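You operate a simulated robot arm through the tools that you are given. There is no shell and no other tool.

You are at the controls of a simulated robot arm. One attempt, no reset.

TASK
Clamp the can in the black fixture, then fit the green board, the grey fan and the cover.

Only the result counts: the job must be done as asked and must still hold three seconds after the hand-in. Knocking over, shifting, dropping, spilling or breaking anything else fails it. Lids that push on must go on centred and level and be pressed home; caps that screw on are set level and turned clockwise until they are tight.

THE ROBOT
A 6-joint arm with a two-finger parallel gripper, fixed in place. Base frame: the origin is at the foot of the arm, x ahead of it, y to its left, z up; the work surface is at about z = 0. Readings come in mm, rad, newtons and seconds.
With the tool pointing down near the work surface it reaches from about 160 to 420 mm from the base axis. Its first joint turns from -1.152 to 1.152 rad. Payload 1.57 kg.
The tool frame sits at the grasp point between the pads (the TCP): z along the fingers, y along the line on which they close. The tips reach 30 mm beyond it. The gripper opens to 80 mm. The fingers are 17 mm wide and 12 mm thick; the gripper's body (40 by 82 mm) begins 80 mm behind the TCP.
Orientation is told as [roll, pitch, yaw] about the base's x, y, z axes, in that order, counted from this pose: with the fingers straight down and closing along the base's y, the tool's x points along the base's -x, its y along +y and its z along -z.

THE INTERFACE
- The arm moves only by the tool servo_tool. Its argument "series" is a list of rows, each a list of 7 numbers: the finger opening in mm, from 0 to 80, then the shift along the tool's x, y, z in mm, then the turn, a rotation vector about the tool's x, y, z in rad. In form: [[gripper, dx, dy, dz, rx, ry, rz], ...]. A call has 1 to 20 rows; each row shifts and turns the commanded pose from where the row before left it, along the tool's axes as they then stand. Each row takes 0.2 s and may step no farther than 50 mm and 0.15 rad from the row before; otherwise, or with a gripper value out of range, the whole call is refused. A pose out of reach is approached as far as the arm can. The call stops where the force on the tool passes 80 N (or 10 N more than at its start, if that is more) or the arm is blocked; 0.2 s more then pass. The fingers move at their own pace (about 153 mm/s each) and stop on an object; they squeeze with about 37 N. The grip force told is the motor's: it shows also when the fingers shut on nothing. Time passes only in rows, and 0.2 s behind the last, so rows that do not move let the fingers close. It gives the time, the measured TCP pose, the force on the tool (base axes), the opening and the grip force at its end, in the units of the frame above (readings bear some noise), with the torque about the TCP (base axes, N m) and any sound that the robot's microphone picked up.
- Cameras (640 x 400 px; columns grow to the right, rows downward): "scene" is fixed at [63.4, -334.7, 436.7]; the picture's right is [0.70, -0.72, 0.00], its down [-0.32, -0.31, -0.90] and it looks along [0.64, 0.62, -0.45] (base axes); focal length 369 px, centre (320, 200). "wrist" rides on the gripper at [72, -7, -122] in the tool frame; the picture's right is [0.09, 1.00, 0.00], its down [-0.84, 0.08, -0.54] and it looks along [-0.54, 0.05, 0.84] (tool axes); focal length 238 px, centre (320, 200).
- get_image(camera): a new picture of that camera. It takes no simulated time.
- point_at(camera, pixels): for up to 12 pixels [column, row] of the newest picture of that camera ("zoom" is the newest enlarged one), the place [x, y, z] in the base frame of the surface seen there, good to about 3 mm. It takes no simulated time.
- close_up(camera, box): a new picture of the part [left, top, right, bottom] of that camera's present view, enlarged. It takes no simulated time.
- sign_off(): hands the job in; it is judged then, once.

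Open the gripper and draw the arm clear of the work before you hand the job in, unless the task says otherwise.

The tools are called after "Call:" as a command line: name --pt "numbers of a row" for each row, then --argument value for the rest, lists and objects as JSON in quotes. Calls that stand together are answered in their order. servo_tool: Moves the arm, as the interface text tells. Its arguments: {"type":"object","properties":{"series":{"type":"array"}},"required":["series"]} The other tools are called the same way: get_image (camera) takes a picture; point_at (camera, pixels) gives the place of the surface under pixels of a picture; close_up (camera, box) takes an enlarged picture of a part of a camera's view; sign_off () hands the job in.

At the start:

```text
clock: 0.0
position: [221.3, 60.3, 279.0]
ee_rot: [0.0, 0.0, 0.0]
wrist_force: [-0.5, -0.2, -0.4]
ft_torque: [-0.01, -0.03, 0.01]
opening: 80.0
grip_force: 0.0
```

scene: 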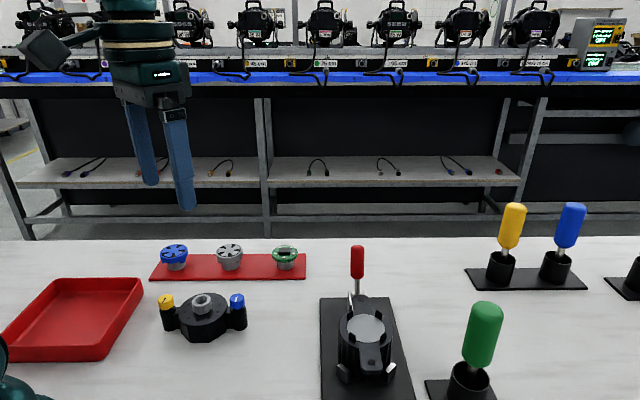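
wrist: 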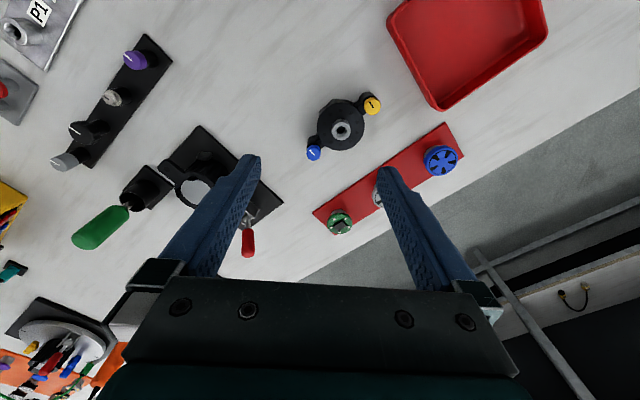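

I'll begin by looking closely at the parts: the fixture near (365,345), the rack of parts at (230,262), and the black body at (203,315).

Call:
close_up --camera "scene" --box '[300, 230, 440, 400]'

Call:
close_up --camera "scene" --box '[140, 230, 320, 350]'

Call:
close_up --camera "wrist" --box '[0, 0, 320, 400]'

Call:
close_up --camera "wrist" --box '[280, 60, 520, 260]'

```text
2.35 times, centred on (370, 315) of scene
```

zoom: 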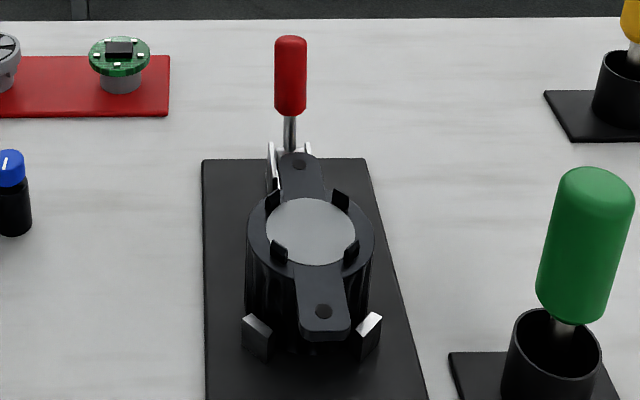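

```text
3.33 times, centred on (230, 290) of scene
```

zoom: 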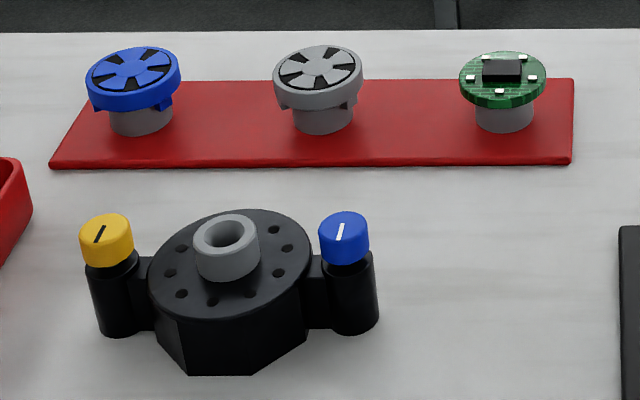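

```text
1.00 times, centred on (160, 200) of wrist (not enlarged: the box is as wide or as high as the picture)
```

zoom: 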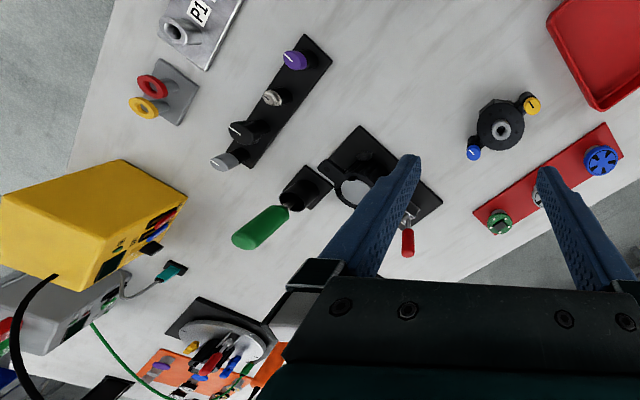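

```text
2.00 times, centred on (400, 160) of wrist
```

zoom: 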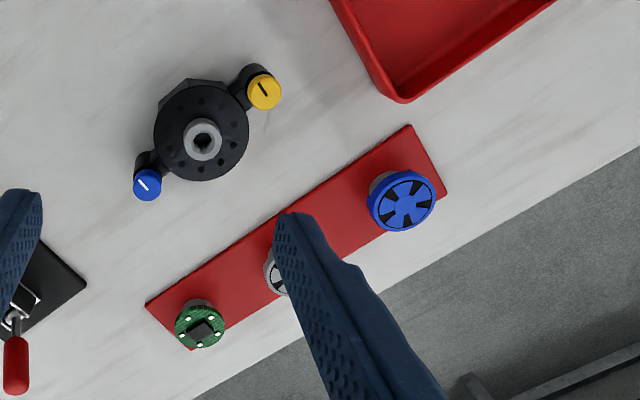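

The fixture and its part, the rack and the black body with two knobs need measuring. I'll take points in the scene and wrist images.

Call:
get_image --camera "scene"

Call:
point_at --camera "scene" --pixels '[[365, 328], [357, 250], [357, 275], [371, 363], [364, 302], [203, 297], [173, 250], [230, 250], [287, 251], [166, 300], [236, 299], [345, 375]]'

Call:
close_up --camera "wrist" --box '[130, 100, 290, 270]'

Call:
close_up --camera "wrist" --box '[0, 0, 200, 180]'

```text
taken
```

scene: 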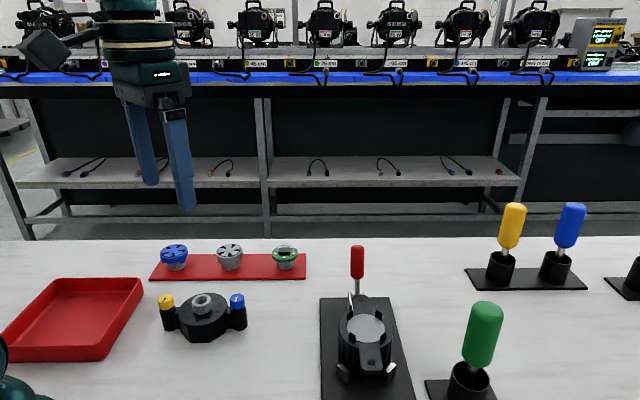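

```text
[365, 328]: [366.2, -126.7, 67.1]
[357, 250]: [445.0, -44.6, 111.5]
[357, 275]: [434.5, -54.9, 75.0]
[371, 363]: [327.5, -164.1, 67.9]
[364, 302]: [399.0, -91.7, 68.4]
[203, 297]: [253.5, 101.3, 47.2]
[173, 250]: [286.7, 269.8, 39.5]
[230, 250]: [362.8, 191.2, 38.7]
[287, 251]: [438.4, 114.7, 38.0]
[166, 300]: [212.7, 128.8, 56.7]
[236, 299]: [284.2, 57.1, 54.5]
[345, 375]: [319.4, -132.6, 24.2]
```

```text
2.35 times, centred on (210, 185) of wrist
```

zoom: 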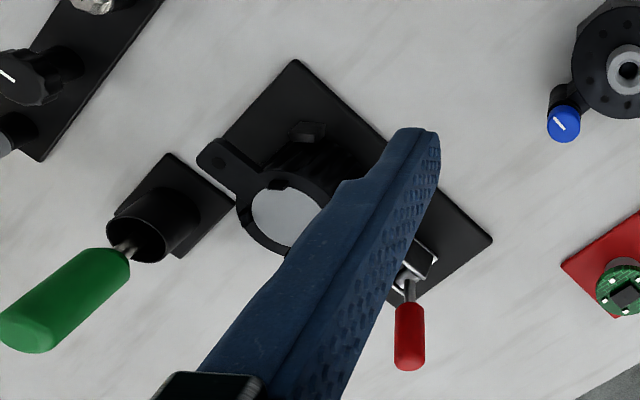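

```text
2.22 times, centred on (100, 90) of wrist
```

zoom: 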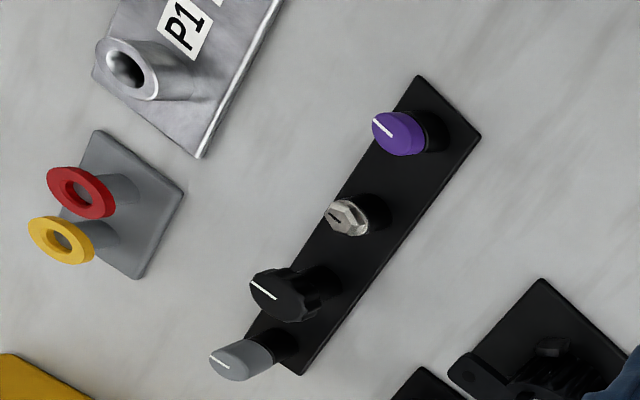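

The fixture with its can sits at about (366,-127), its ears along the 45° diagonal, and the knobbed body at (249,93) has the same ear spacing, so it is likely the cover. I'll move the wrist camera over toward the fixture for a better view.

Call:
servo_tool --pt "80 0 -45 0 0 0 0" --pt "80 0 -45 0 0 0 0" --pt "80 0 -45 0 0 0 0" --pt "80 0 -45 0 0 0 0" --pt "80 0 0 0 0 0 0"

Call:
get_image --camera "wrist"

Call:
close_up --camera "wrist" --box '[220, 60, 420, 200]'

```text
clock: 1.2
position: [220.9, -120.2, 278.4]
ee_rot: [-0.001, 0.0, 0.001]
wrist_force: [0.4, -0.4, -0.3]
ft_torque: [-0.02, 0.05, -0.01]
opening: 79.9
grip_force: 0.0
```

```text
taken
```

wrist: 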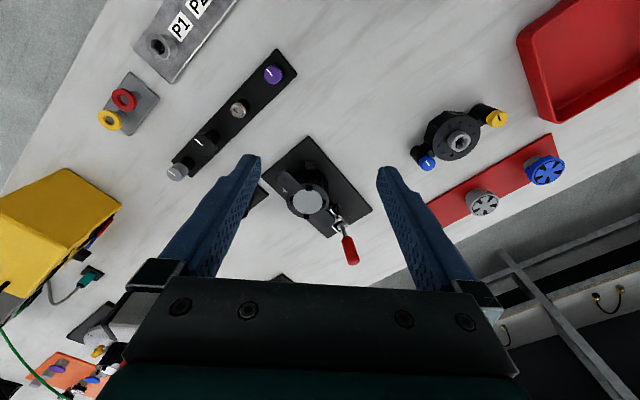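

```text
2.86 times, centred on (320, 130) of wrist
```

zoom: 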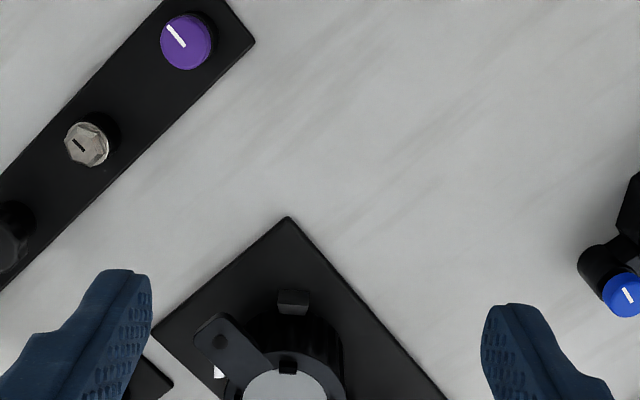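

The fixture shows at (312,200) between the fingers; zooming on it.

Call:
close_up --camera "wrist" --box '[250, 130, 390, 270]'

Call:
close_up --camera "wrist" --box '[400, 80, 580, 230]'

Call:
close_up --camera "scene" --box '[330, 230, 410, 320]'

```text
2.86 times, centred on (320, 200) of wrist
```

zoom: 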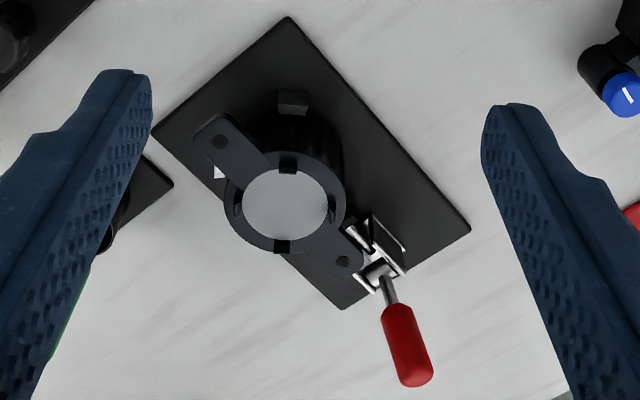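

```text
2.67 times, centred on (490, 155) of wrist
```

zoom: 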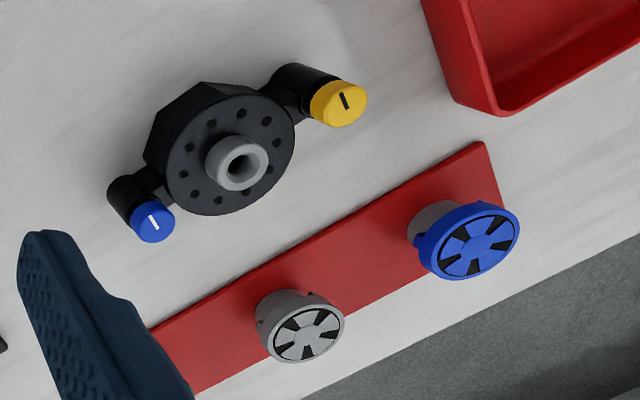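

```text
4.44 times, centred on (370, 275) of scene
```

zoom: 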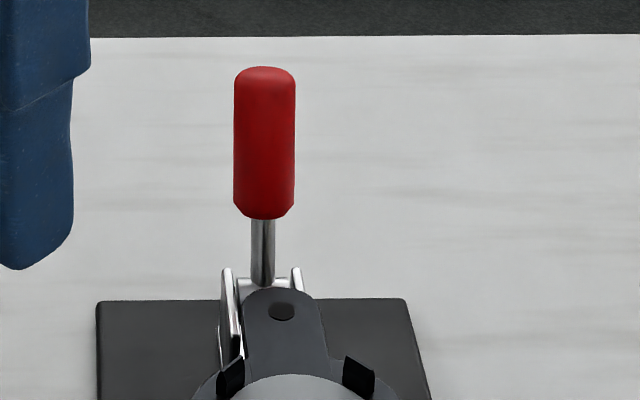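

The can's rim, clips and inner disc are visible; I'll measure rim, disc, clip and ear heights in the wrist zoom.

Call:
close_up --camera "wrist" --box '[270, 150, 370, 270]'

Call:
close_up --camera "wrist" --box '[280, 160, 350, 230]'

```text
3.33 times, centred on (320, 210) of wrist
```

zoom: 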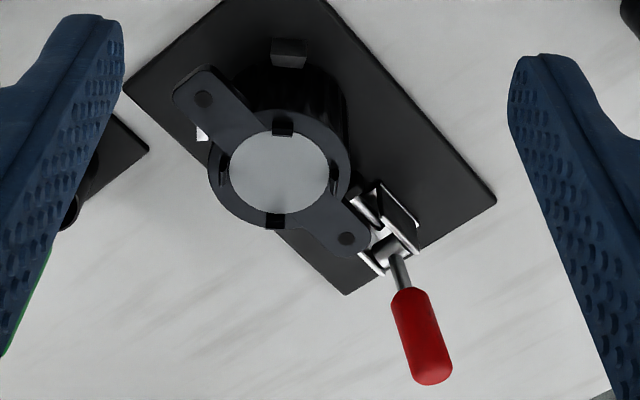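

```text
5.71 times, centred on (315, 195) of wrist
```

zoom: 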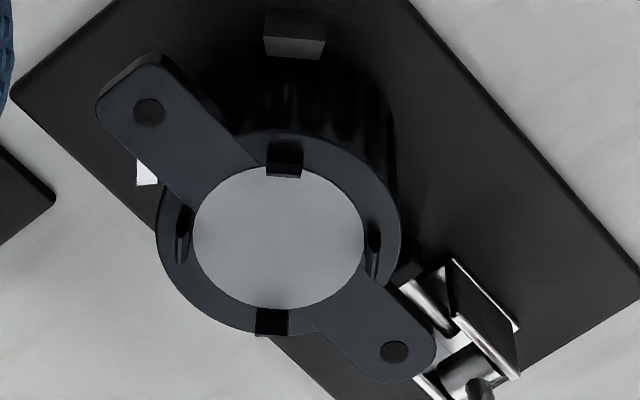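

Call:
point_at --camera "zoom" --pixels '[[280, 235], [205, 235], [355, 235], [275, 295], [285, 155], [182, 235], [375, 235], [272, 320], [148, 112], [395, 352], [295, 35], [170, 290]]'

Call:
point_at --camera "wrist" --pixels '[[350, 240], [355, 258], [462, 143], [450, 120], [497, 118], [427, 163], [484, 204], [546, 170], [312, 145], [372, 208], [323, 237], [264, 178]]'

```text
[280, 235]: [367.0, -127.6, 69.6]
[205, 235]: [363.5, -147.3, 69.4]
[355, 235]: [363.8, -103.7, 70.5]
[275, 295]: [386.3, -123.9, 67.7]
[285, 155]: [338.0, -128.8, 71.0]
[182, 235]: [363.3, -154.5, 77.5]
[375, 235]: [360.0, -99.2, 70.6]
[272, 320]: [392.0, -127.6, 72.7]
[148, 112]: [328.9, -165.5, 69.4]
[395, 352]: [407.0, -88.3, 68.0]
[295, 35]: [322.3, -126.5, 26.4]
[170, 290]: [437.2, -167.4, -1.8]
```

```text
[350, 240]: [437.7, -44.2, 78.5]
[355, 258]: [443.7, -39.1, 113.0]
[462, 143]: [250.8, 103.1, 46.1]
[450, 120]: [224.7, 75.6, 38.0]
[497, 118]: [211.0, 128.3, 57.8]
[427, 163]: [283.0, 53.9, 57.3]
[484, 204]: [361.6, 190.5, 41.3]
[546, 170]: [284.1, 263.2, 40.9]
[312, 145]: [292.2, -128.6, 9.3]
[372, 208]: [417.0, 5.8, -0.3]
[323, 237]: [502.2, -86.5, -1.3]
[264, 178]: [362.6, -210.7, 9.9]
```

The can's deck is at z≈69 with four clips at ±x/±y and ears on the diagonal; the lever tip is at (444,-40,113). I'll move closer to inspect the clamp mechanism.

Call:
servo_tool --pt "80 -32 15 27 0 0 0" --pt "80 -32 15 27 0 0 0" --pt "80 -32 15 27 0 0 0" --pt "80 -32 15 27 0 0 0" --pt "80 0 0 0 0 0 0"

Call:
get_image --camera "wrist"

Call:
close_up --camera "wrist" --box '[230, 80, 430, 260]'

```text
clock: 2.4
position: [346.1, -58.2, 171.4]
ee_rot: [-0.001, -0.001, 0.001]
wrist_force: [-0.6, -0.5, 0.7]
ft_torque: [-0.03, 0.0, 0.01]
opening: 80.1
grip_force: 0.2
```

```text
taken
```

wrist: 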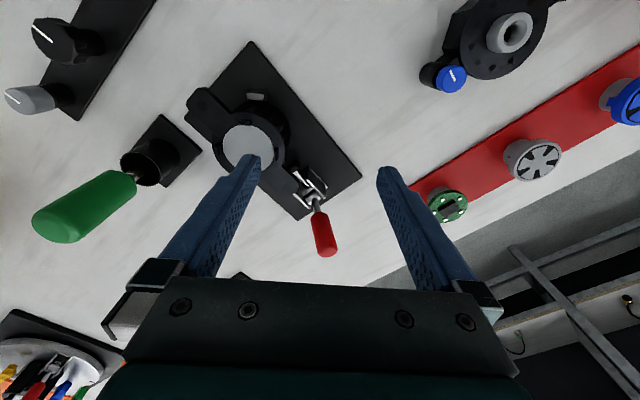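

```text
2.22 times, centred on (330, 170) of wrist
```

zoom: 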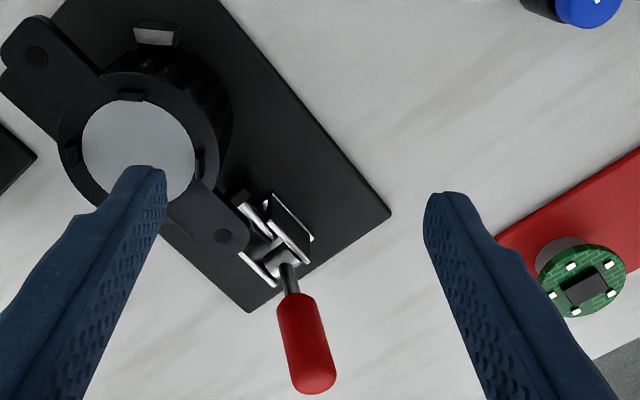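

I'll yaw the tool by −45° about vertical and move so the camera views the clamp from its side.

Call:
servo_tool --pt "80 0 0 0 0 0 0.131" --pt "80 0 0 0 0 0 0.131" --pt "80 0 0 0 0 0 0.131" --pt "80 0 0 0 0 0 0.131" --pt "80 0 0 0 0 0 0.131" --pt "80 0 0 0 0 0 0.131" --pt "80 1.4 29 15 0 0 0" --pt "80 1.4 29 15 0 0 0" --pt "80 0 0 0 0 0 0"

Call:
get_image --camera "wrist"

Call:
close_up --camera "wrist" --box '[240, 80, 400, 260]'

```text
clock: 4.4
position: [388.0, -14.8, 142.4]
ee_rot: [0.001, -0.001, -0.789]
wrist_force: [-0.7, -1.0, 0.0]
ft_torque: [0.03, -0.01, -0.02]
opening: 80.0
grip_force: 0.0
```

```text
taken
```

wrist: 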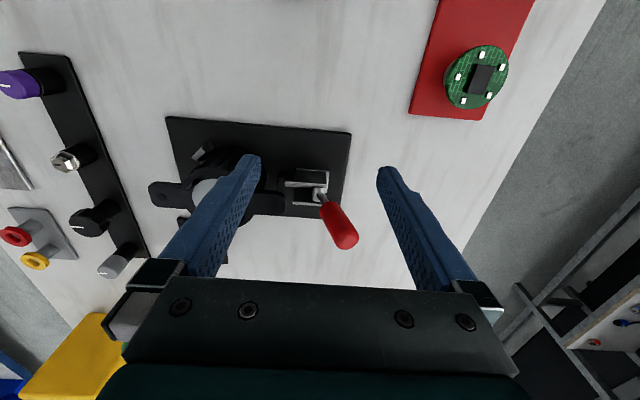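

```text
2.22 times, centred on (320, 170) of wrist
```

zoom: 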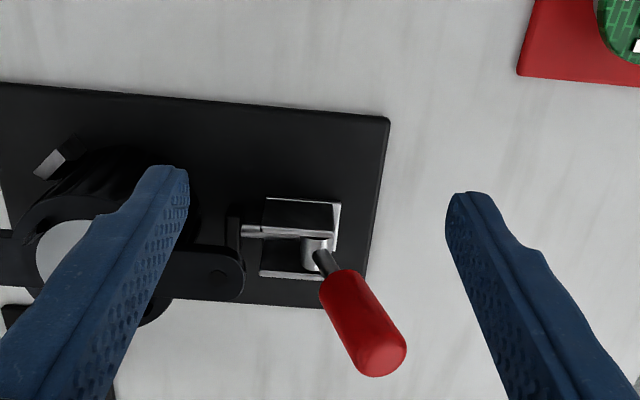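

It is a push-type clamp: the plunger pad at zoom (233,230) faces the can. I'll shift for a clear, closer look.

Call:
servo_tool --pt "80 0 -16 10 0 0 0" --pt "80 0 -16 10 0 0 0" --pt "80 0 0 0 0 0 0"

Call:
get_image --camera "wrist"

Call:
close_up --camera "wrist" --box '[240, 120, 400, 260]'

```text
clock: 5.2
position: [365.5, -37.8, 119.7]
ee_rot: [-0.001, 0.001, -0.786]
wrist_force: [-0.1, -0.8, 0.9]
ft_torque: [0.0, -0.02, 0.03]
opening: 80.1
grip_force: 0.1
```

```text
taken
```

wrist: 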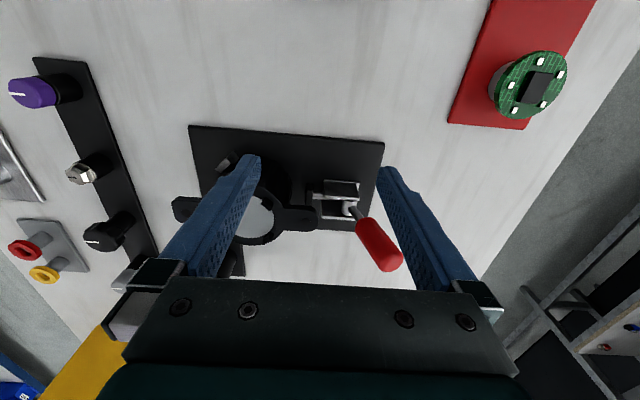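

```text
2.86 times, centred on (320, 190) of wrist
```

zoom: 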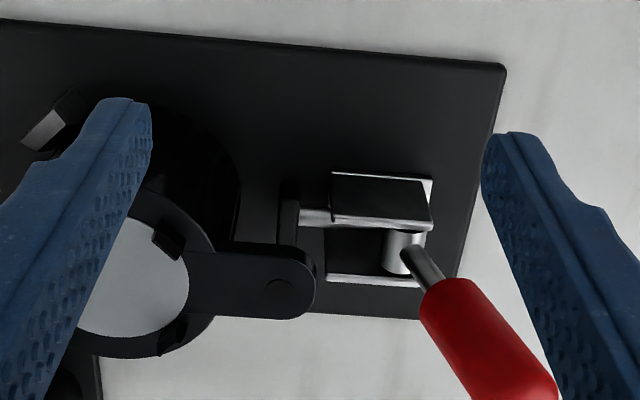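

The plunger pad at zoom (290,215) is short of the can wall at (240,200). Measuring bracket, pad and handle.

Call:
point_at --camera "zoom" --pixels '[[290, 195], [315, 216], [332, 175], [432, 182], [405, 240], [430, 265], [440, 290], [540, 385], [238, 200], [395, 235], [345, 277], [415, 285]]'

Call:
close_up --camera "scene" --box '[330, 270, 410, 330]'

```text
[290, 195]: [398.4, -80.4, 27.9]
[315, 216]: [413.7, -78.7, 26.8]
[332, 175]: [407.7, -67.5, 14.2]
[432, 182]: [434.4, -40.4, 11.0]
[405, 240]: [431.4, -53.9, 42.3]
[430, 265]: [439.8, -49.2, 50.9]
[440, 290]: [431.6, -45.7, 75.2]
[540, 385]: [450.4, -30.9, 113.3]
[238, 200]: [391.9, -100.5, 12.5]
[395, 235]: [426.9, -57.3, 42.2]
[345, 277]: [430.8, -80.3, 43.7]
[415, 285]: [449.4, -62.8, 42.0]
```

```text
6.67 times, centred on (370, 300) of scene
```

zoom: 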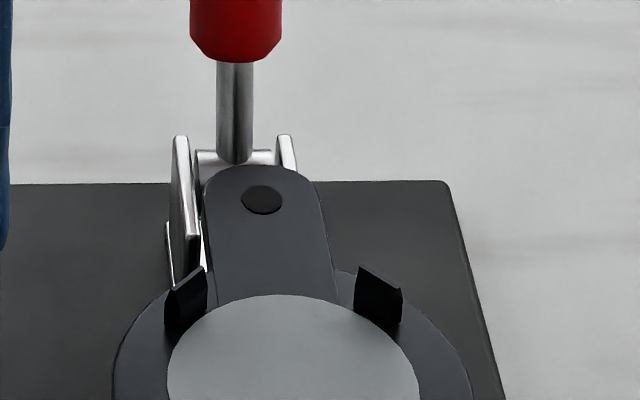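

The pivot is near (430,-57,41) with the plunger lower (z≈27), so swinging the handle away from the can should push the plunger in. I'll raise, yaw so the jaws close across the lever's swing plane, and go above the handle to test reach.

Call:
servo_tool --pt "80 0 0 -40 0 0 0" --pt "80 0 0 -40 0 0 -0.14" --pt "80 0 0 0 0 0 -0.143" --pt "80 0 0 0 0 0 -0.143" --pt "80 0 0 0 0 0 -0.143" --pt "80 0 0 0 0 0 -0.143" --pt "80 0 0 0 0 0 -0.143" --pt "80 0 0 0 0 0 -0.143" --pt "80 0 0 0 0 0 -0.143" --pt "80 0 0 0 0 0 -0.143" --pt "80 0 0 0 0 0 -0.143" --pt "80 0 0 0 0 0 -0.143" --pt "80 0 0 0 0 0 0"

Call:
get_image --camera "wrist"

```text
clock: 8.0
position: [363.8, -39.3, 202.0]
ee_rot: [-0.001, -0.001, 0.785]
wrist_force: [-0.2, -0.7, 0.6]
ft_torque: [0.01, 0.02, 0.01]
opening: 80.0
grip_force: 0.1
```

```text
taken
```

wrist: 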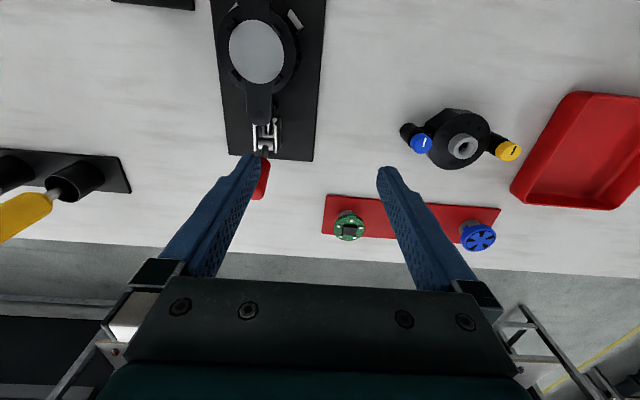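

Pose as expected. Now moving above the handle at (445,-44), checking the reach.

Call:
servo_tool --pt "80 -18 -20.3 0 0 0 0" --pt "80 -18 -20.3 12 0 0 0" --pt "80 -18 -20.3 25 0 0 0" --pt "80 0 0 0 0 0 0"

Call:
get_image --camera "wrist"

Call:
get_image --camera "scene"

```text
clock: 9.0
position: [389.5, -41.8, 152.7]
ee_rot: [-0.002, 0.0, 0.783]
wrist_force: [-0.5, 0.3, 0.2]
ft_torque: [0.01, 0.0, 0.01]
opening: 79.9
grip_force: 0.0
out of reach, approached as far as the arm can: row 1, 2, 3
```

```text
taken
```

wrist: 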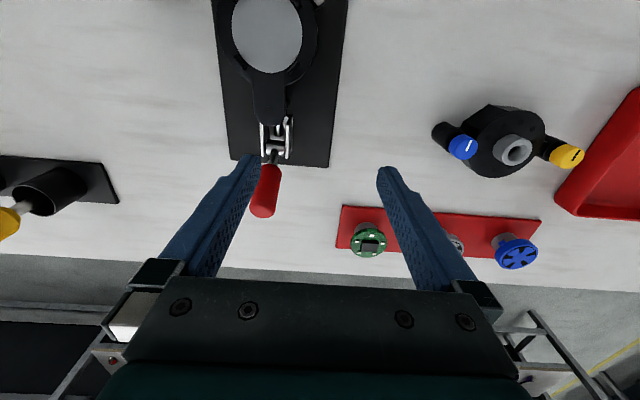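

```text
taken
```

scene: 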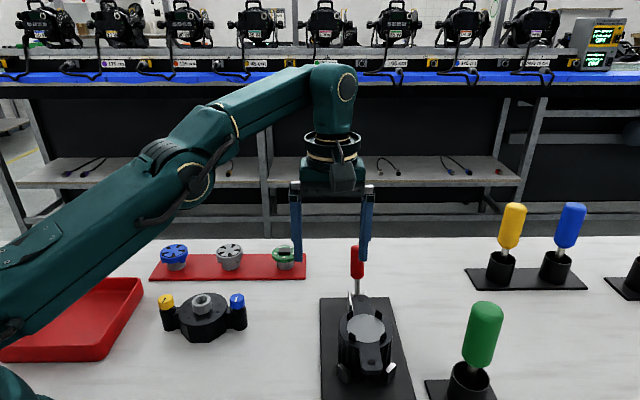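

Vertical reach ends at r≈392 here, so I need to tilt the fingers outward. I'll rise a bit and tilt about the tool's y (−0.6 rad), then check the pose.

Call:
servo_tool --pt "80 0 0 -40 0 0 0" --pt "80 0 0 0 0 -0.15 0" --pt "80 0 0 0 0 -0.15 0" --pt "80 0 0 0 0 -0.15 0" --pt "80 0 0 0 0 -0.15 0" --pt "80 0 0 0 0 0 0"

Call:
get_image --camera "wrist"

Call:
get_image --camera "scene"

```text
clock: 10.4
position: [372.0, -42.1, 188.7]
ee_rot: [-0.002, -0.603, 0.784]
wrist_force: [-0.2, -0.1, 0.1]
ft_torque: [-0.01, -0.02, 0.03]
opening: 80.1
grip_force: 0.0
out of reach, approached as far as the arm can: row 1
```

```text
taken
```

wrist: 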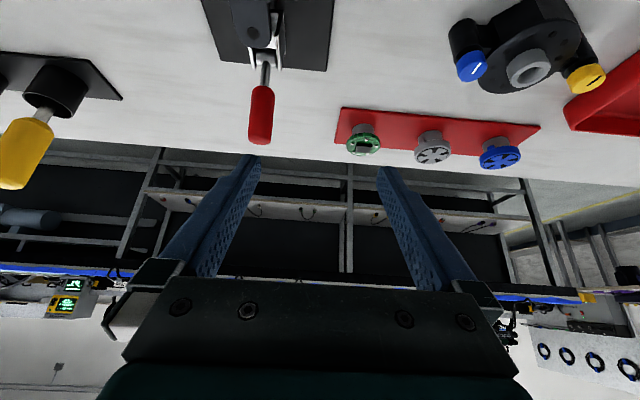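

```text
taken
```

scene: 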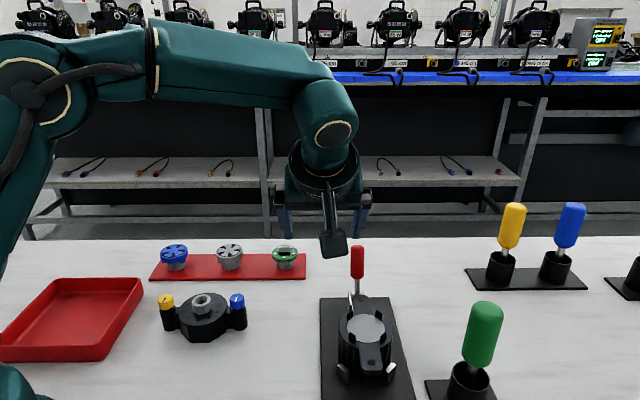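

The handle is now clearly seen at (262,70)–(260,140). I'll measure its axis from this view and the scene.

Call:
point_at --camera "wrist" --pixels '[[265, 74], [262, 92], [261, 115], [260, 135], [260, 143], [248, 115], [273, 115], [267, 46]]'

Call:
point_at --camera "scene" --pixels '[[357, 247], [357, 260], [357, 275], [357, 287]]'

Call:
close_up --camera "wrist" --box '[190, 0, 350, 150]'

```text
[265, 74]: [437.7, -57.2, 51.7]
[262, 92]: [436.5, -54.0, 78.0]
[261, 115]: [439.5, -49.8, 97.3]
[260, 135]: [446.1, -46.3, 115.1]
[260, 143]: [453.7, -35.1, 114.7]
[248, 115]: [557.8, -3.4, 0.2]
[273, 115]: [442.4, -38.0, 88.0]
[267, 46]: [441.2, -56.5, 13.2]
```

```text
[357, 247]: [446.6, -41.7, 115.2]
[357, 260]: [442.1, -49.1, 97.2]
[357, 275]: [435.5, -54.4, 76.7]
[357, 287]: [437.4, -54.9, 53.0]
```

```text
2.67 times, centred on (270, 75) of wrist
```

zoom: 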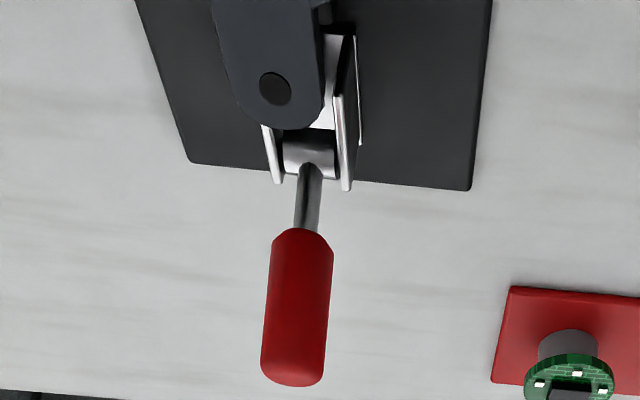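

The handle axis at z=97 is about (446,-44). I'll shift across and advance along the tilted fingers, leaving jaws open, then close.

Call:
servo_tool --pt "80 5 -27 0 0 0 0" --pt "80 5.2 -26.7 0 0 0 0" --pt "80 0 0 35 0 0 0" --pt "80 0 0 35 0 0 0" --pt "80 0 0 34 0 0 0" --pt "80 0 0 0 0 0 0"

Call:
get_image --camera "wrist"

Call:
get_image --camera "scene"

```text
clock: 11.8
position: [445.0, -44.3, 97.0]
ee_rot: [0.0, -0.599, 0.785]
wrist_force: [0.0, 0.7, 0.3]
ft_torque: [0.0, 0.0, -0.01]
opening: 79.9
grip_force: 0.0
```

```text
taken
```

wrist: 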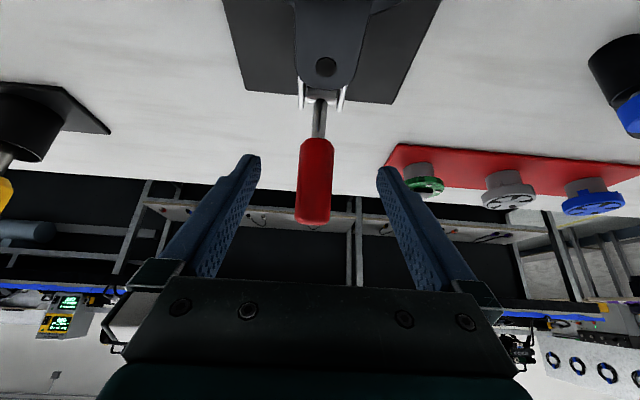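

```text
taken
```

scene: 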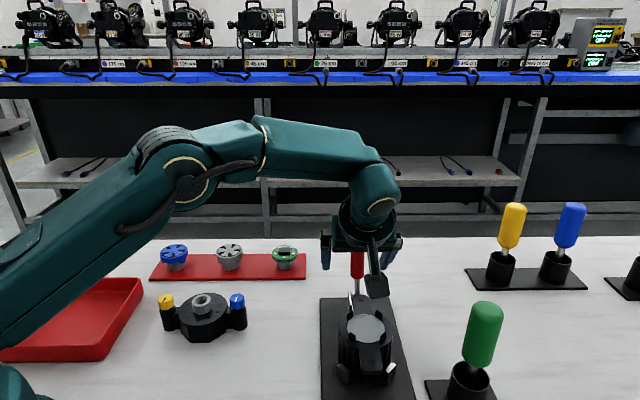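

The handle (315,180) is nearly centred between the fingers; I'll shift 3 mm and close on it.

Call:
servo_tool --pt "80 0 -2.5 0 0 0 0" --pt "30 0 0 0 0 0 0" --pt "20 0 0 0 0 0 0" --pt "10 0 0 0 0 0 0" --pt "10 0 0 0 0 0 0"

```text
clock: 13.0
position: [446.2, -47.9, 96.8]
ee_rot: [-0.006, -0.599, 0.782]
wrist_force: [13.8, -9.4, -5.5]
ft_torque: [-0.02, -0.33, 0.02]
opening: 20.6
grip_force: 34.4
```

It is gripped (opening 20.6) with ~16 N of side load along +v; I'll relieve it by shifting 2 mm that way.

Call:
servo_tool --pt "10 0 -2 0 0 0 0" --pt "10 0 0 0 0 0 0"

```text
clock: 13.6
position: [445.4, -47.6, 97.9]
ee_rot: [0.003, -0.6, 0.785]
wrist_force: [-8.2, -4.8, 12.3]
ft_torque: [-0.52, 0.56, 0.01]
opening: 20.7
grip_force: 34.3
```

Side load is now balanced. A small test: swing the handle about 5° away from the can (+u).

Call:
servo_tool --pt "10 -1.8 0 2.0 0 0 0" --pt "10 -1.7 0 2.0 0 0 0" --pt "10 0 0 0 0 0 0"

Call:
close_up --camera "wrist" --box '[220, 0, 460, 240]'

```text
clock: 14.4
position: [452.1, -43.7, 94.6]
ee_rot: [0.006, -0.599, 0.783]
wrist_force: [-18.9, 3.6, 12.3]
ft_torque: [-0.5, 0.85, 0.01]
opening: 20.9
grip_force: 34.1
```

```text
1.67 times, centred on (340, 120) of wrist
```

zoom: 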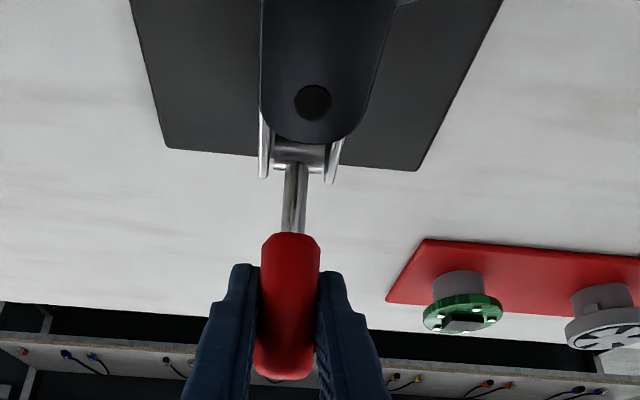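

The lever moves freely that way (7 mm at ~10 N). Continuing along the arc to about 44°.

Call:
servo_tool --pt "10 -4.25 1 7.05 0 0 0" --pt "10 -3.36 0 7.65 0 0 0" --pt "10 -2.3 0 8.14 0 0 0" --pt "10 0 0 0 0 0 0"

Call:
close_up --camera "wrist" --box '[220, 0, 460, 240]'

Call:
close_up --camera "scene" --box '[310, 220, 430, 390]'

```text
clock: 15.4
position: [466.0, -28.0, 80.3]
ee_rot: [0.003, -0.598, 0.786]
wrist_force: [-20.2, 3.4, 9.5]
ft_torque: [-0.71, 0.61, 0.1]
opening: 20.8
grip_force: 34.3
```

```text
1.67 times, centred on (340, 120) of wrist
```

zoom: 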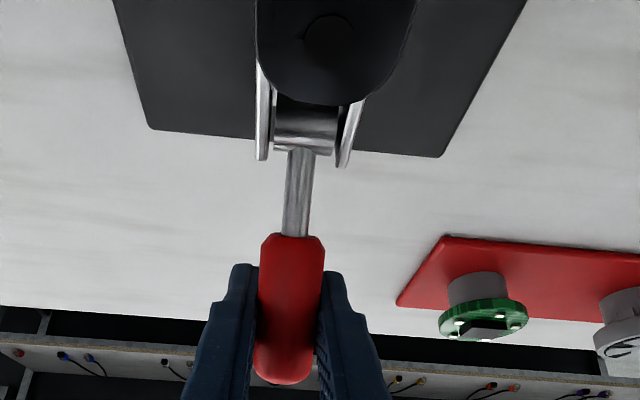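

```text
2.35 times, centred on (370, 305) of scene
```

zoom: 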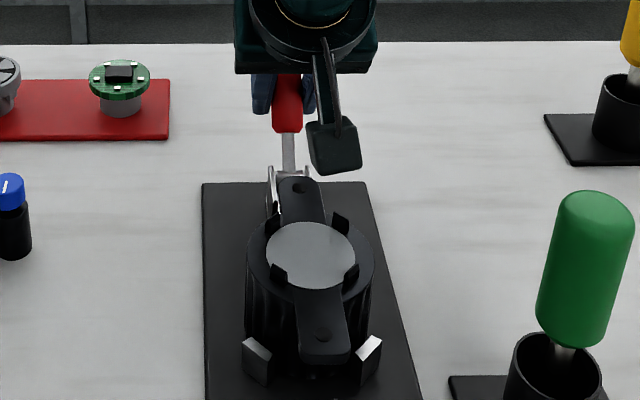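

The lever is at ~44° and follows freely. Continuing down to about 68°.

Call:
servo_tool --pt "10 -1.04 1 8.37 0 0 0" --pt "10 0.04 0 8.35 0 0 0" --pt "10 1.26 0 8.36 0 0 0" --pt "10 0 0 0 0 0 0"

Call:
close_up --camera "wrist" --box '[220, 0, 460, 240]'

```text
clock: 16.4
position: [477.7, -17.5, 59.6]
ee_rot: [0.001, -0.601, 0.783]
wrist_force: [-7.2, 11.7, 0.1]
ft_torque: [0.0, -0.06, 0.03]
opening: 21.3
grip_force: 33.9
```

```text
1.67 times, centred on (340, 120) of wrist
```

zoom: 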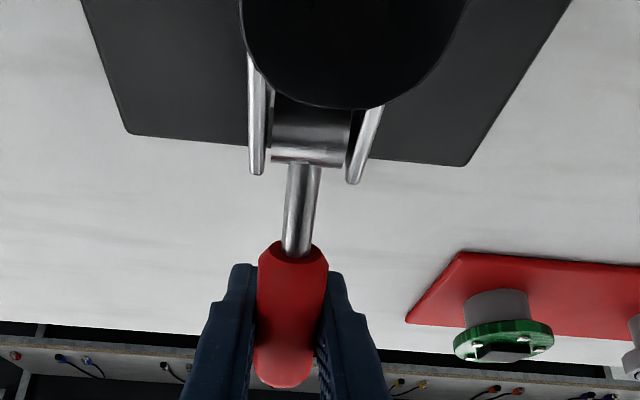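

At ~68° with only a few newtons. Continuing in smaller steps to ~84° watching force.

Call:
servo_tool --pt "10 2.4 1 8.07 0 0 0" --pt "10 1.7 0 3.9 0 0 0" --pt "10 0 0 0 0 0 0"

Call:
close_up --camera "wrist" --box '[220, 0, 460, 240]'

```text
clock: 17.2
position: [478.4, -16.0, 49.5]
ee_rot: [-0.006, -0.604, 0.784]
wrist_force: [3.0, 12.2, 17.2]
ft_torque: [-0.68, 0.65, -0.01]
opening: 20.8
grip_force: 34.2
```

```text
1.67 times, centred on (340, 120) of wrist
```

zoom: 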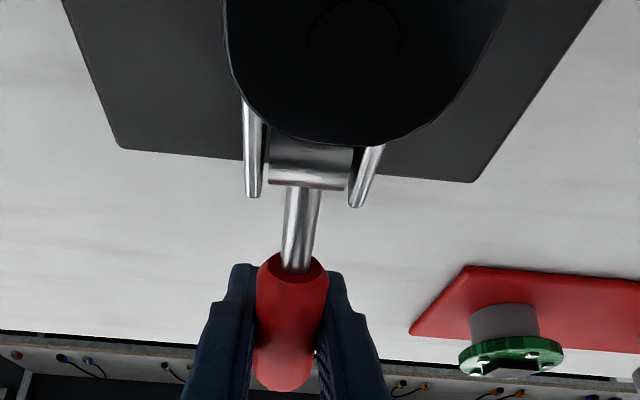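

~79° now, z force rising to 17 N. A bit further down in small steps.

Call:
servo_tool --pt "10 1.8 0 3.5 0 0 0" --pt "10 1.8 0 3.2 0 0 0" --pt "10 0 0 0 0 0 0"

Call:
close_up --camera "scene" --box '[310, 260, 430, 390]'

```text
clock: 18.0
position: [479.5, -15.0, 41.1]
ee_rot: [-0.005, -0.602, 0.786]
wrist_force: [15.5, 6.4, 18.3]
ft_torque: [-0.72, 0.69, 0.1]
opening: 20.7
grip_force: 34.8
```

```text
3.08 times, centred on (370, 325) of scene
```

zoom: 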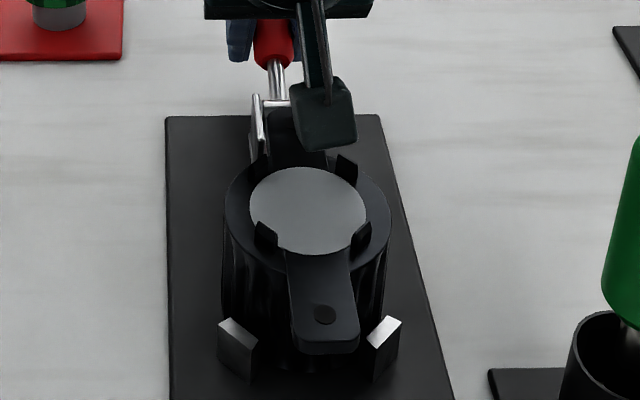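

Still moving freely. Continuing down 4 mm at a time with slight outward relief.

Call:
servo_tool --pt "10 1.0 0 3.9 0 0 0" --pt "10 1.4 0 2.5 0 0 0" --pt "10 0 0 0 0 0 0"

Call:
close_up --camera "wrist" --box '[220, 0, 460, 240]'

```text
clock: 18.8
position: [479.3, -16.0, 34.7]
ee_rot: [-0.006, -0.598, 0.784]
wrist_force: [10.3, -14.9, 15.6]
ft_torque: [-0.72, 0.85, 0.26]
opening: 20.8
grip_force: 34.8
```

```text
1.67 times, centred on (340, 120) of wrist
```

zoom: 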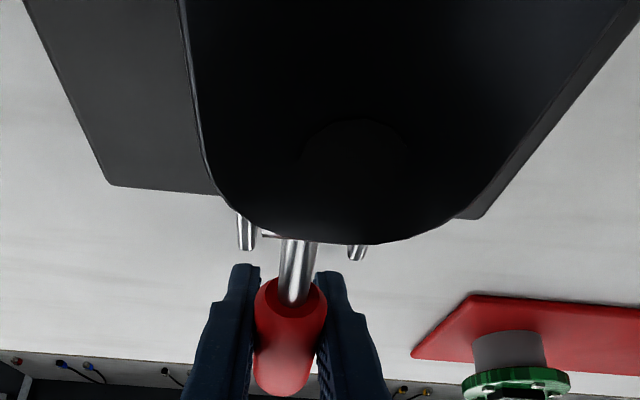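

The camera is getting close over the ear, so I'll release the handle and back off along the fingers to see where the clamp stands.

Call:
servo_tool --pt "80 0 0 0 0 0 0" --pt "80 0 0 0 0 0 0" --pt "80 0 0 -40 0 0 0" --pt "80 0 0 -40 0 0 0" --pt "80 0 0 -30 0 0 0" --pt "80 0 0 0 0 0 0"

Call:
close_up --camera "wrist" --box '[200, 0, 440, 200]'

Call:
close_up --camera "scene" --box '[310, 220, 430, 390]'

```text
clock: 20.2
position: [435.6, -58.0, 125.8]
ee_rot: [0.0, -0.6, 0.783]
wrist_force: [-0.1, 0.3, 0.0]
ft_torque: [0.01, 0.01, -0.02]
opening: 80.0
grip_force: 0.0
```

```text
2.00 times, centred on (320, 100) of wrist
```

zoom: 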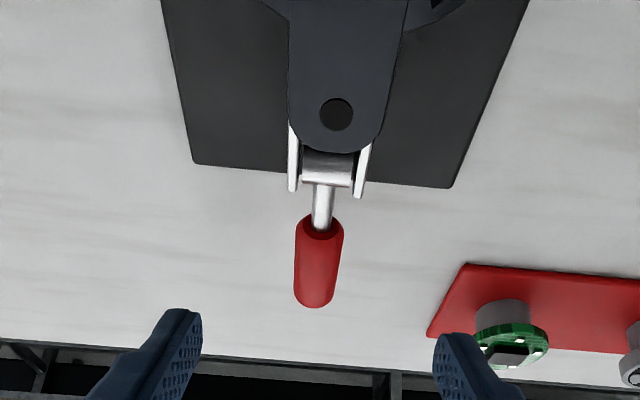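

```text
2.35 times, centred on (370, 305) of scene
```

zoom: 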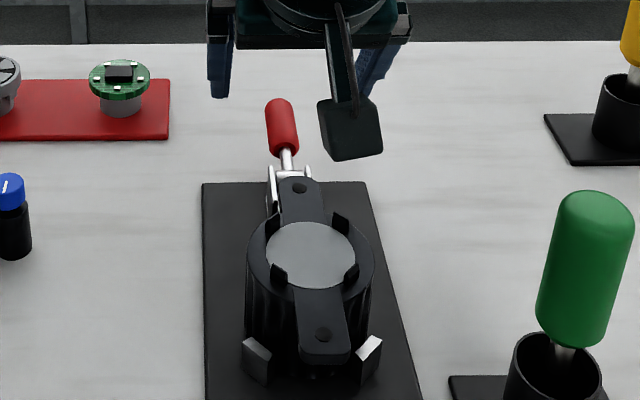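

The handle stays down. Measuring its present line and the plunger.

Call:
point_at --camera "zoom" --pixels '[[281, 105], [283, 135], [289, 158], [285, 172]]'

Call:
get_image --camera "wrist"

Call:
point_at --camera "wrist" --pixels '[[322, 103], [320, 120], [319, 135], [319, 148], [319, 152], [322, 88]]'

```text
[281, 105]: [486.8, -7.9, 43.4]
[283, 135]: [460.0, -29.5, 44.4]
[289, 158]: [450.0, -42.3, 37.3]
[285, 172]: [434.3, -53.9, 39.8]
```

```text
taken
```

wrist: 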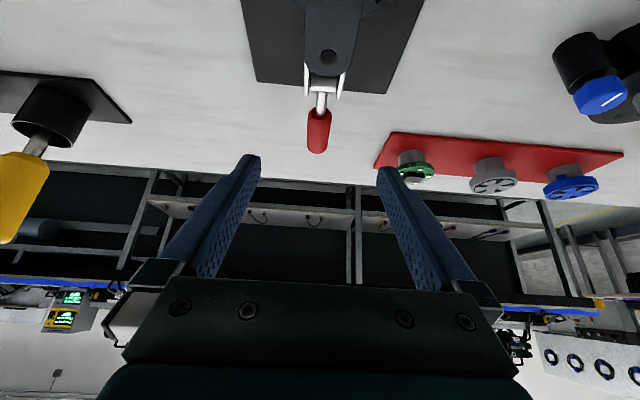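

```text
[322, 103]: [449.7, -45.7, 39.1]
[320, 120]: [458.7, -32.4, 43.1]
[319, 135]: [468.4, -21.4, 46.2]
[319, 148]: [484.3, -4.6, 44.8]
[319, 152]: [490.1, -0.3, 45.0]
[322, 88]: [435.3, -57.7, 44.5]
```

The handle is now horizontal (axis z≈36). I'll go back to the side viewpoint to verify the plunger touches the can.

Call:
servo_tool --pt "80 0 0 -45 0 0 0" --pt "80 20 0 -35 0 0 0" --pt "80 20 20 0 0 0.15 0" --pt "80 0 20 0 0 0.15 0" --pt "80 0 0 0 0 0.15 0" --pt "80 0 0 0 0 0.15 0" --pt "80 0 0 0 0 0 0.1428" --pt "80 0 0 0 0 0 0.1428" --pt "80 0 0 0 0 0 0.1428" --pt "80 0 0 0 0 0 0.1428" --pt "80 0 0 0 0 0 0.1428" --pt "80 0 0 0 0 0 0.1428" --pt "80 0 0 0 0 0 0.1428" --pt "80 0 0 0 0 0 0.1428" --pt "80 0 0 0 0 0 0.1428" --pt "80 0 0 0 0 0 0.1428" --pt "80 0 0 0 0 0 0.1428" --pt "80 0 0 0 0 0 0"

```text
clock: 24.0
position: [352.4, -84.2, 168.9]
ee_rot: [0.0, 0.0, -0.789]
wrist_force: [1.2, 0.2, 0.2]
ft_torque: [0.01, 0.0, 0.04]
opening: 80.0
grip_force: 0.0
```

Moving to the earlier side viewpoint at (365,-38,120).

Call:
servo_tool --pt "80 12 21 0 0 0 0" --pt "80 12 21 0 0 0 0" --pt "80 0 0 25 0 0 0" --pt "80 0 0 24 0 0 0" --pt "80 0 0 0 0 0 0"

Call:
close_up --camera "wrist" --box '[240, 120, 400, 260]'

```text
clock: 25.2
position: [365.4, -38.7, 120.6]
ee_rot: [0.001, 0.001, -0.787]
wrist_force: [0.1, -0.2, 0.0]
ft_torque: [0.02, 0.0, -0.01]
opening: 80.0
grip_force: 0.1
```

```text
2.86 times, centred on (320, 190) of wrist
```

zoom: 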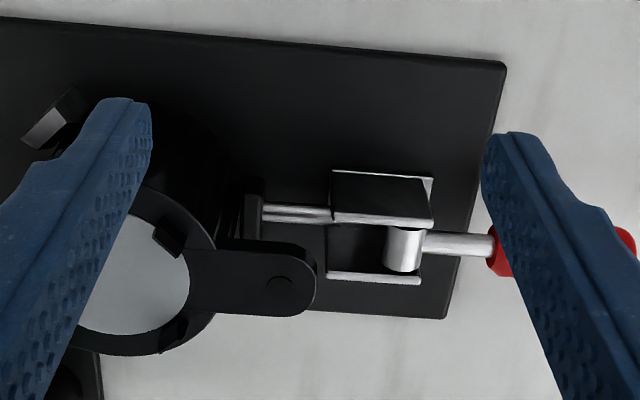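

The plunger is extended now; zooming on the pad-can contact around (305,190) in the wrist image.

Call:
close_up --camera "wrist" --box '[280, 165, 350, 215]'

Call:
point_at --camera "zoom" --pixels '[[200, 200], [225, 200], [235, 200], [250, 200], [190, 250], [160, 200], [400, 215], [215, 175]]'

```text
8.00 times, centred on (315, 190) of wrist
```

zoom: 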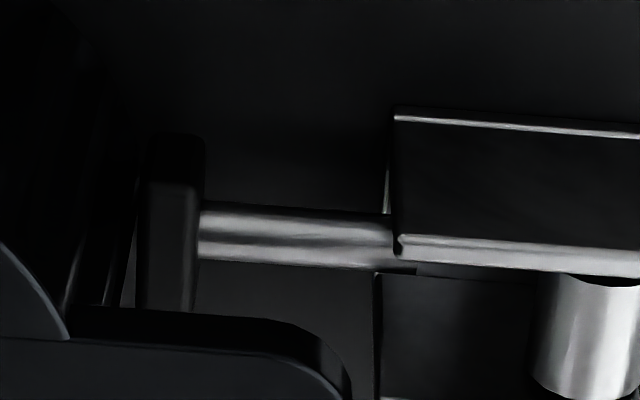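

```text
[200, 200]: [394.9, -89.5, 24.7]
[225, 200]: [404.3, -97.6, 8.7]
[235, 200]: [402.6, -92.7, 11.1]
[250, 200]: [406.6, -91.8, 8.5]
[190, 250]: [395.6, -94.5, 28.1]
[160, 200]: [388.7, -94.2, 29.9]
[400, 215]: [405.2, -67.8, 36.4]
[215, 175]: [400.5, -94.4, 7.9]
```

The pad looks almost at the can wall, but I'm not sure the lever reached its stop. I'll reposition with closed fingers, yaw 0 and tilted outward, to press the handle down firmly.

Call:
servo_tool --pt "80 0 0 -40 0 0 0" --pt "80 0 0 -20 0 0 -0.131" --pt "40 0 0 0 0 0 -0.131" --pt "0 0 0 0 0 0 -0.131" --pt "0 0 0 0 0 0 -0.131" --pt "0 0 0 0 0 0 -0.131" --pt "0 0 0 0 0 0 -0.131" --pt "0 0 0 0 0 -0.15 0" --pt "0 0 0 0 0 -0.15 0" --pt "0 0 0 0 0 -0.15 0" --pt "0 0 0 0 0 -0.15 0" --pt "0 0 0 0 0 0 0"

```text
clock: 27.8
position: [363.8, -37.5, 179.5]
ee_rot: [-0.001, -0.602, -0.002]
wrist_force: [-0.2, 0.3, 0.5]
ft_torque: [0.02, 0.03, -0.01]
opening: 0.0
grip_force: 21.9
```

Now approaching above the handle: TCP to (451,-25,100).

Call:
servo_tool --pt "0 -8.9 4.2 38.3 0 0 0" --pt "0 -8.9 4.2 38.3 0 0 0" --pt "0 -8.8 4.1 38.2 0 0 0" --pt "0 0 0 0 0 0 0"

Call:
get_image --camera "wrist"

Call:
close_up --camera "scene" --box '[290, 200, 430, 360]'

```text
clock: 28.8
position: [451.1, -25.1, 96.8]
ee_rot: [-0.002, -0.6, 0.001]
wrist_force: [-0.7, -0.1, -0.2]
ft_torque: [0.01, -0.01, -0.01]
opening: 0.0
grip_force: 21.5
```

```text
taken
```

wrist: 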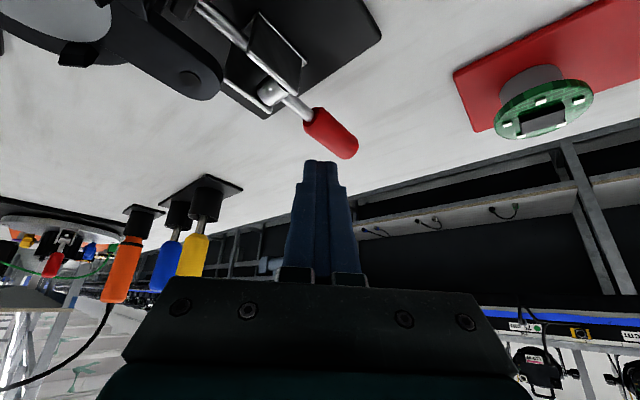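

```text
2.50 times, centred on (360, 280) of scene
```

zoom: 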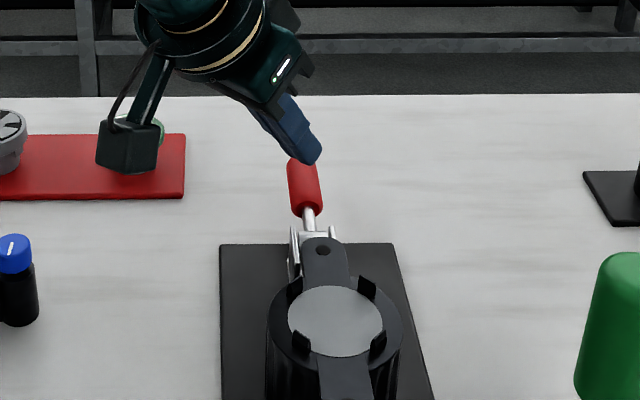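

The tip is above the handle. Going down 22 mm, then pressing in 2 mm steps.

Call:
servo_tool --pt "0 6.2 0 9.1 0 0 0" --pt "0 6.2 0 9.0 0 0 0" --pt "0 1.1 0 1.65 0 0 0" --pt "0 1.1 0 1.65 0 0 0" --pt "0 1.1 0 1.65 0 0 0" --pt "0 0 0 0 0 0 0"

```text
clock: 30.2
position: [451.7, -25.5, 73.4]
ee_rot: [-0.001, -0.603, 0.001]
wrist_force: [-38.0, 3.8, 47.2]
ft_torque: [-0.04, 0.67, 0.01]
opening: 0.0
grip_force: 21.1
```

The lever resists at 47 N without moving; pressing a little more to confirm the stop.

Call:
servo_tool --pt "0 1.1 0 1.65 0 0 0" --pt "0 0 0 0 0 0 0"

Call:
close_up --camera "scene" --box '[290, 200, 430, 360]'

```text
clock: 30.6
position: [451.4, -26.6, 72.7]
ee_rot: [0.0, -0.605, 0.0]
wrist_force: [-17.2, 1.9, 19.1]
ft_torque: [-0.03, 0.32, -0.05]
opening: 0.0
grip_force: 21.5
stopped in row 2: the force on the tool passed its limit at 81 N (the readings are from after the stop); the commanded pose is now the measured one
```

```text
2.50 times, centred on (360, 280) of scene
```

zoom: 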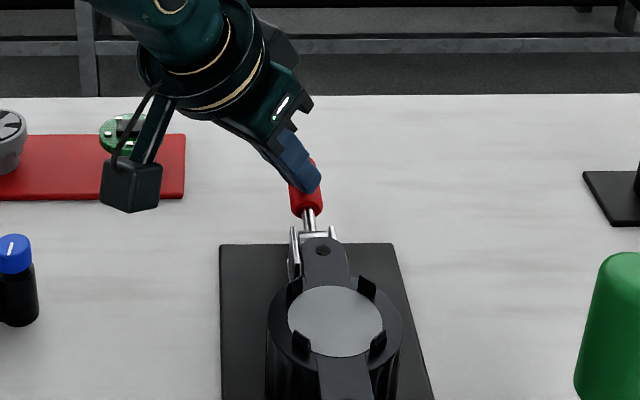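

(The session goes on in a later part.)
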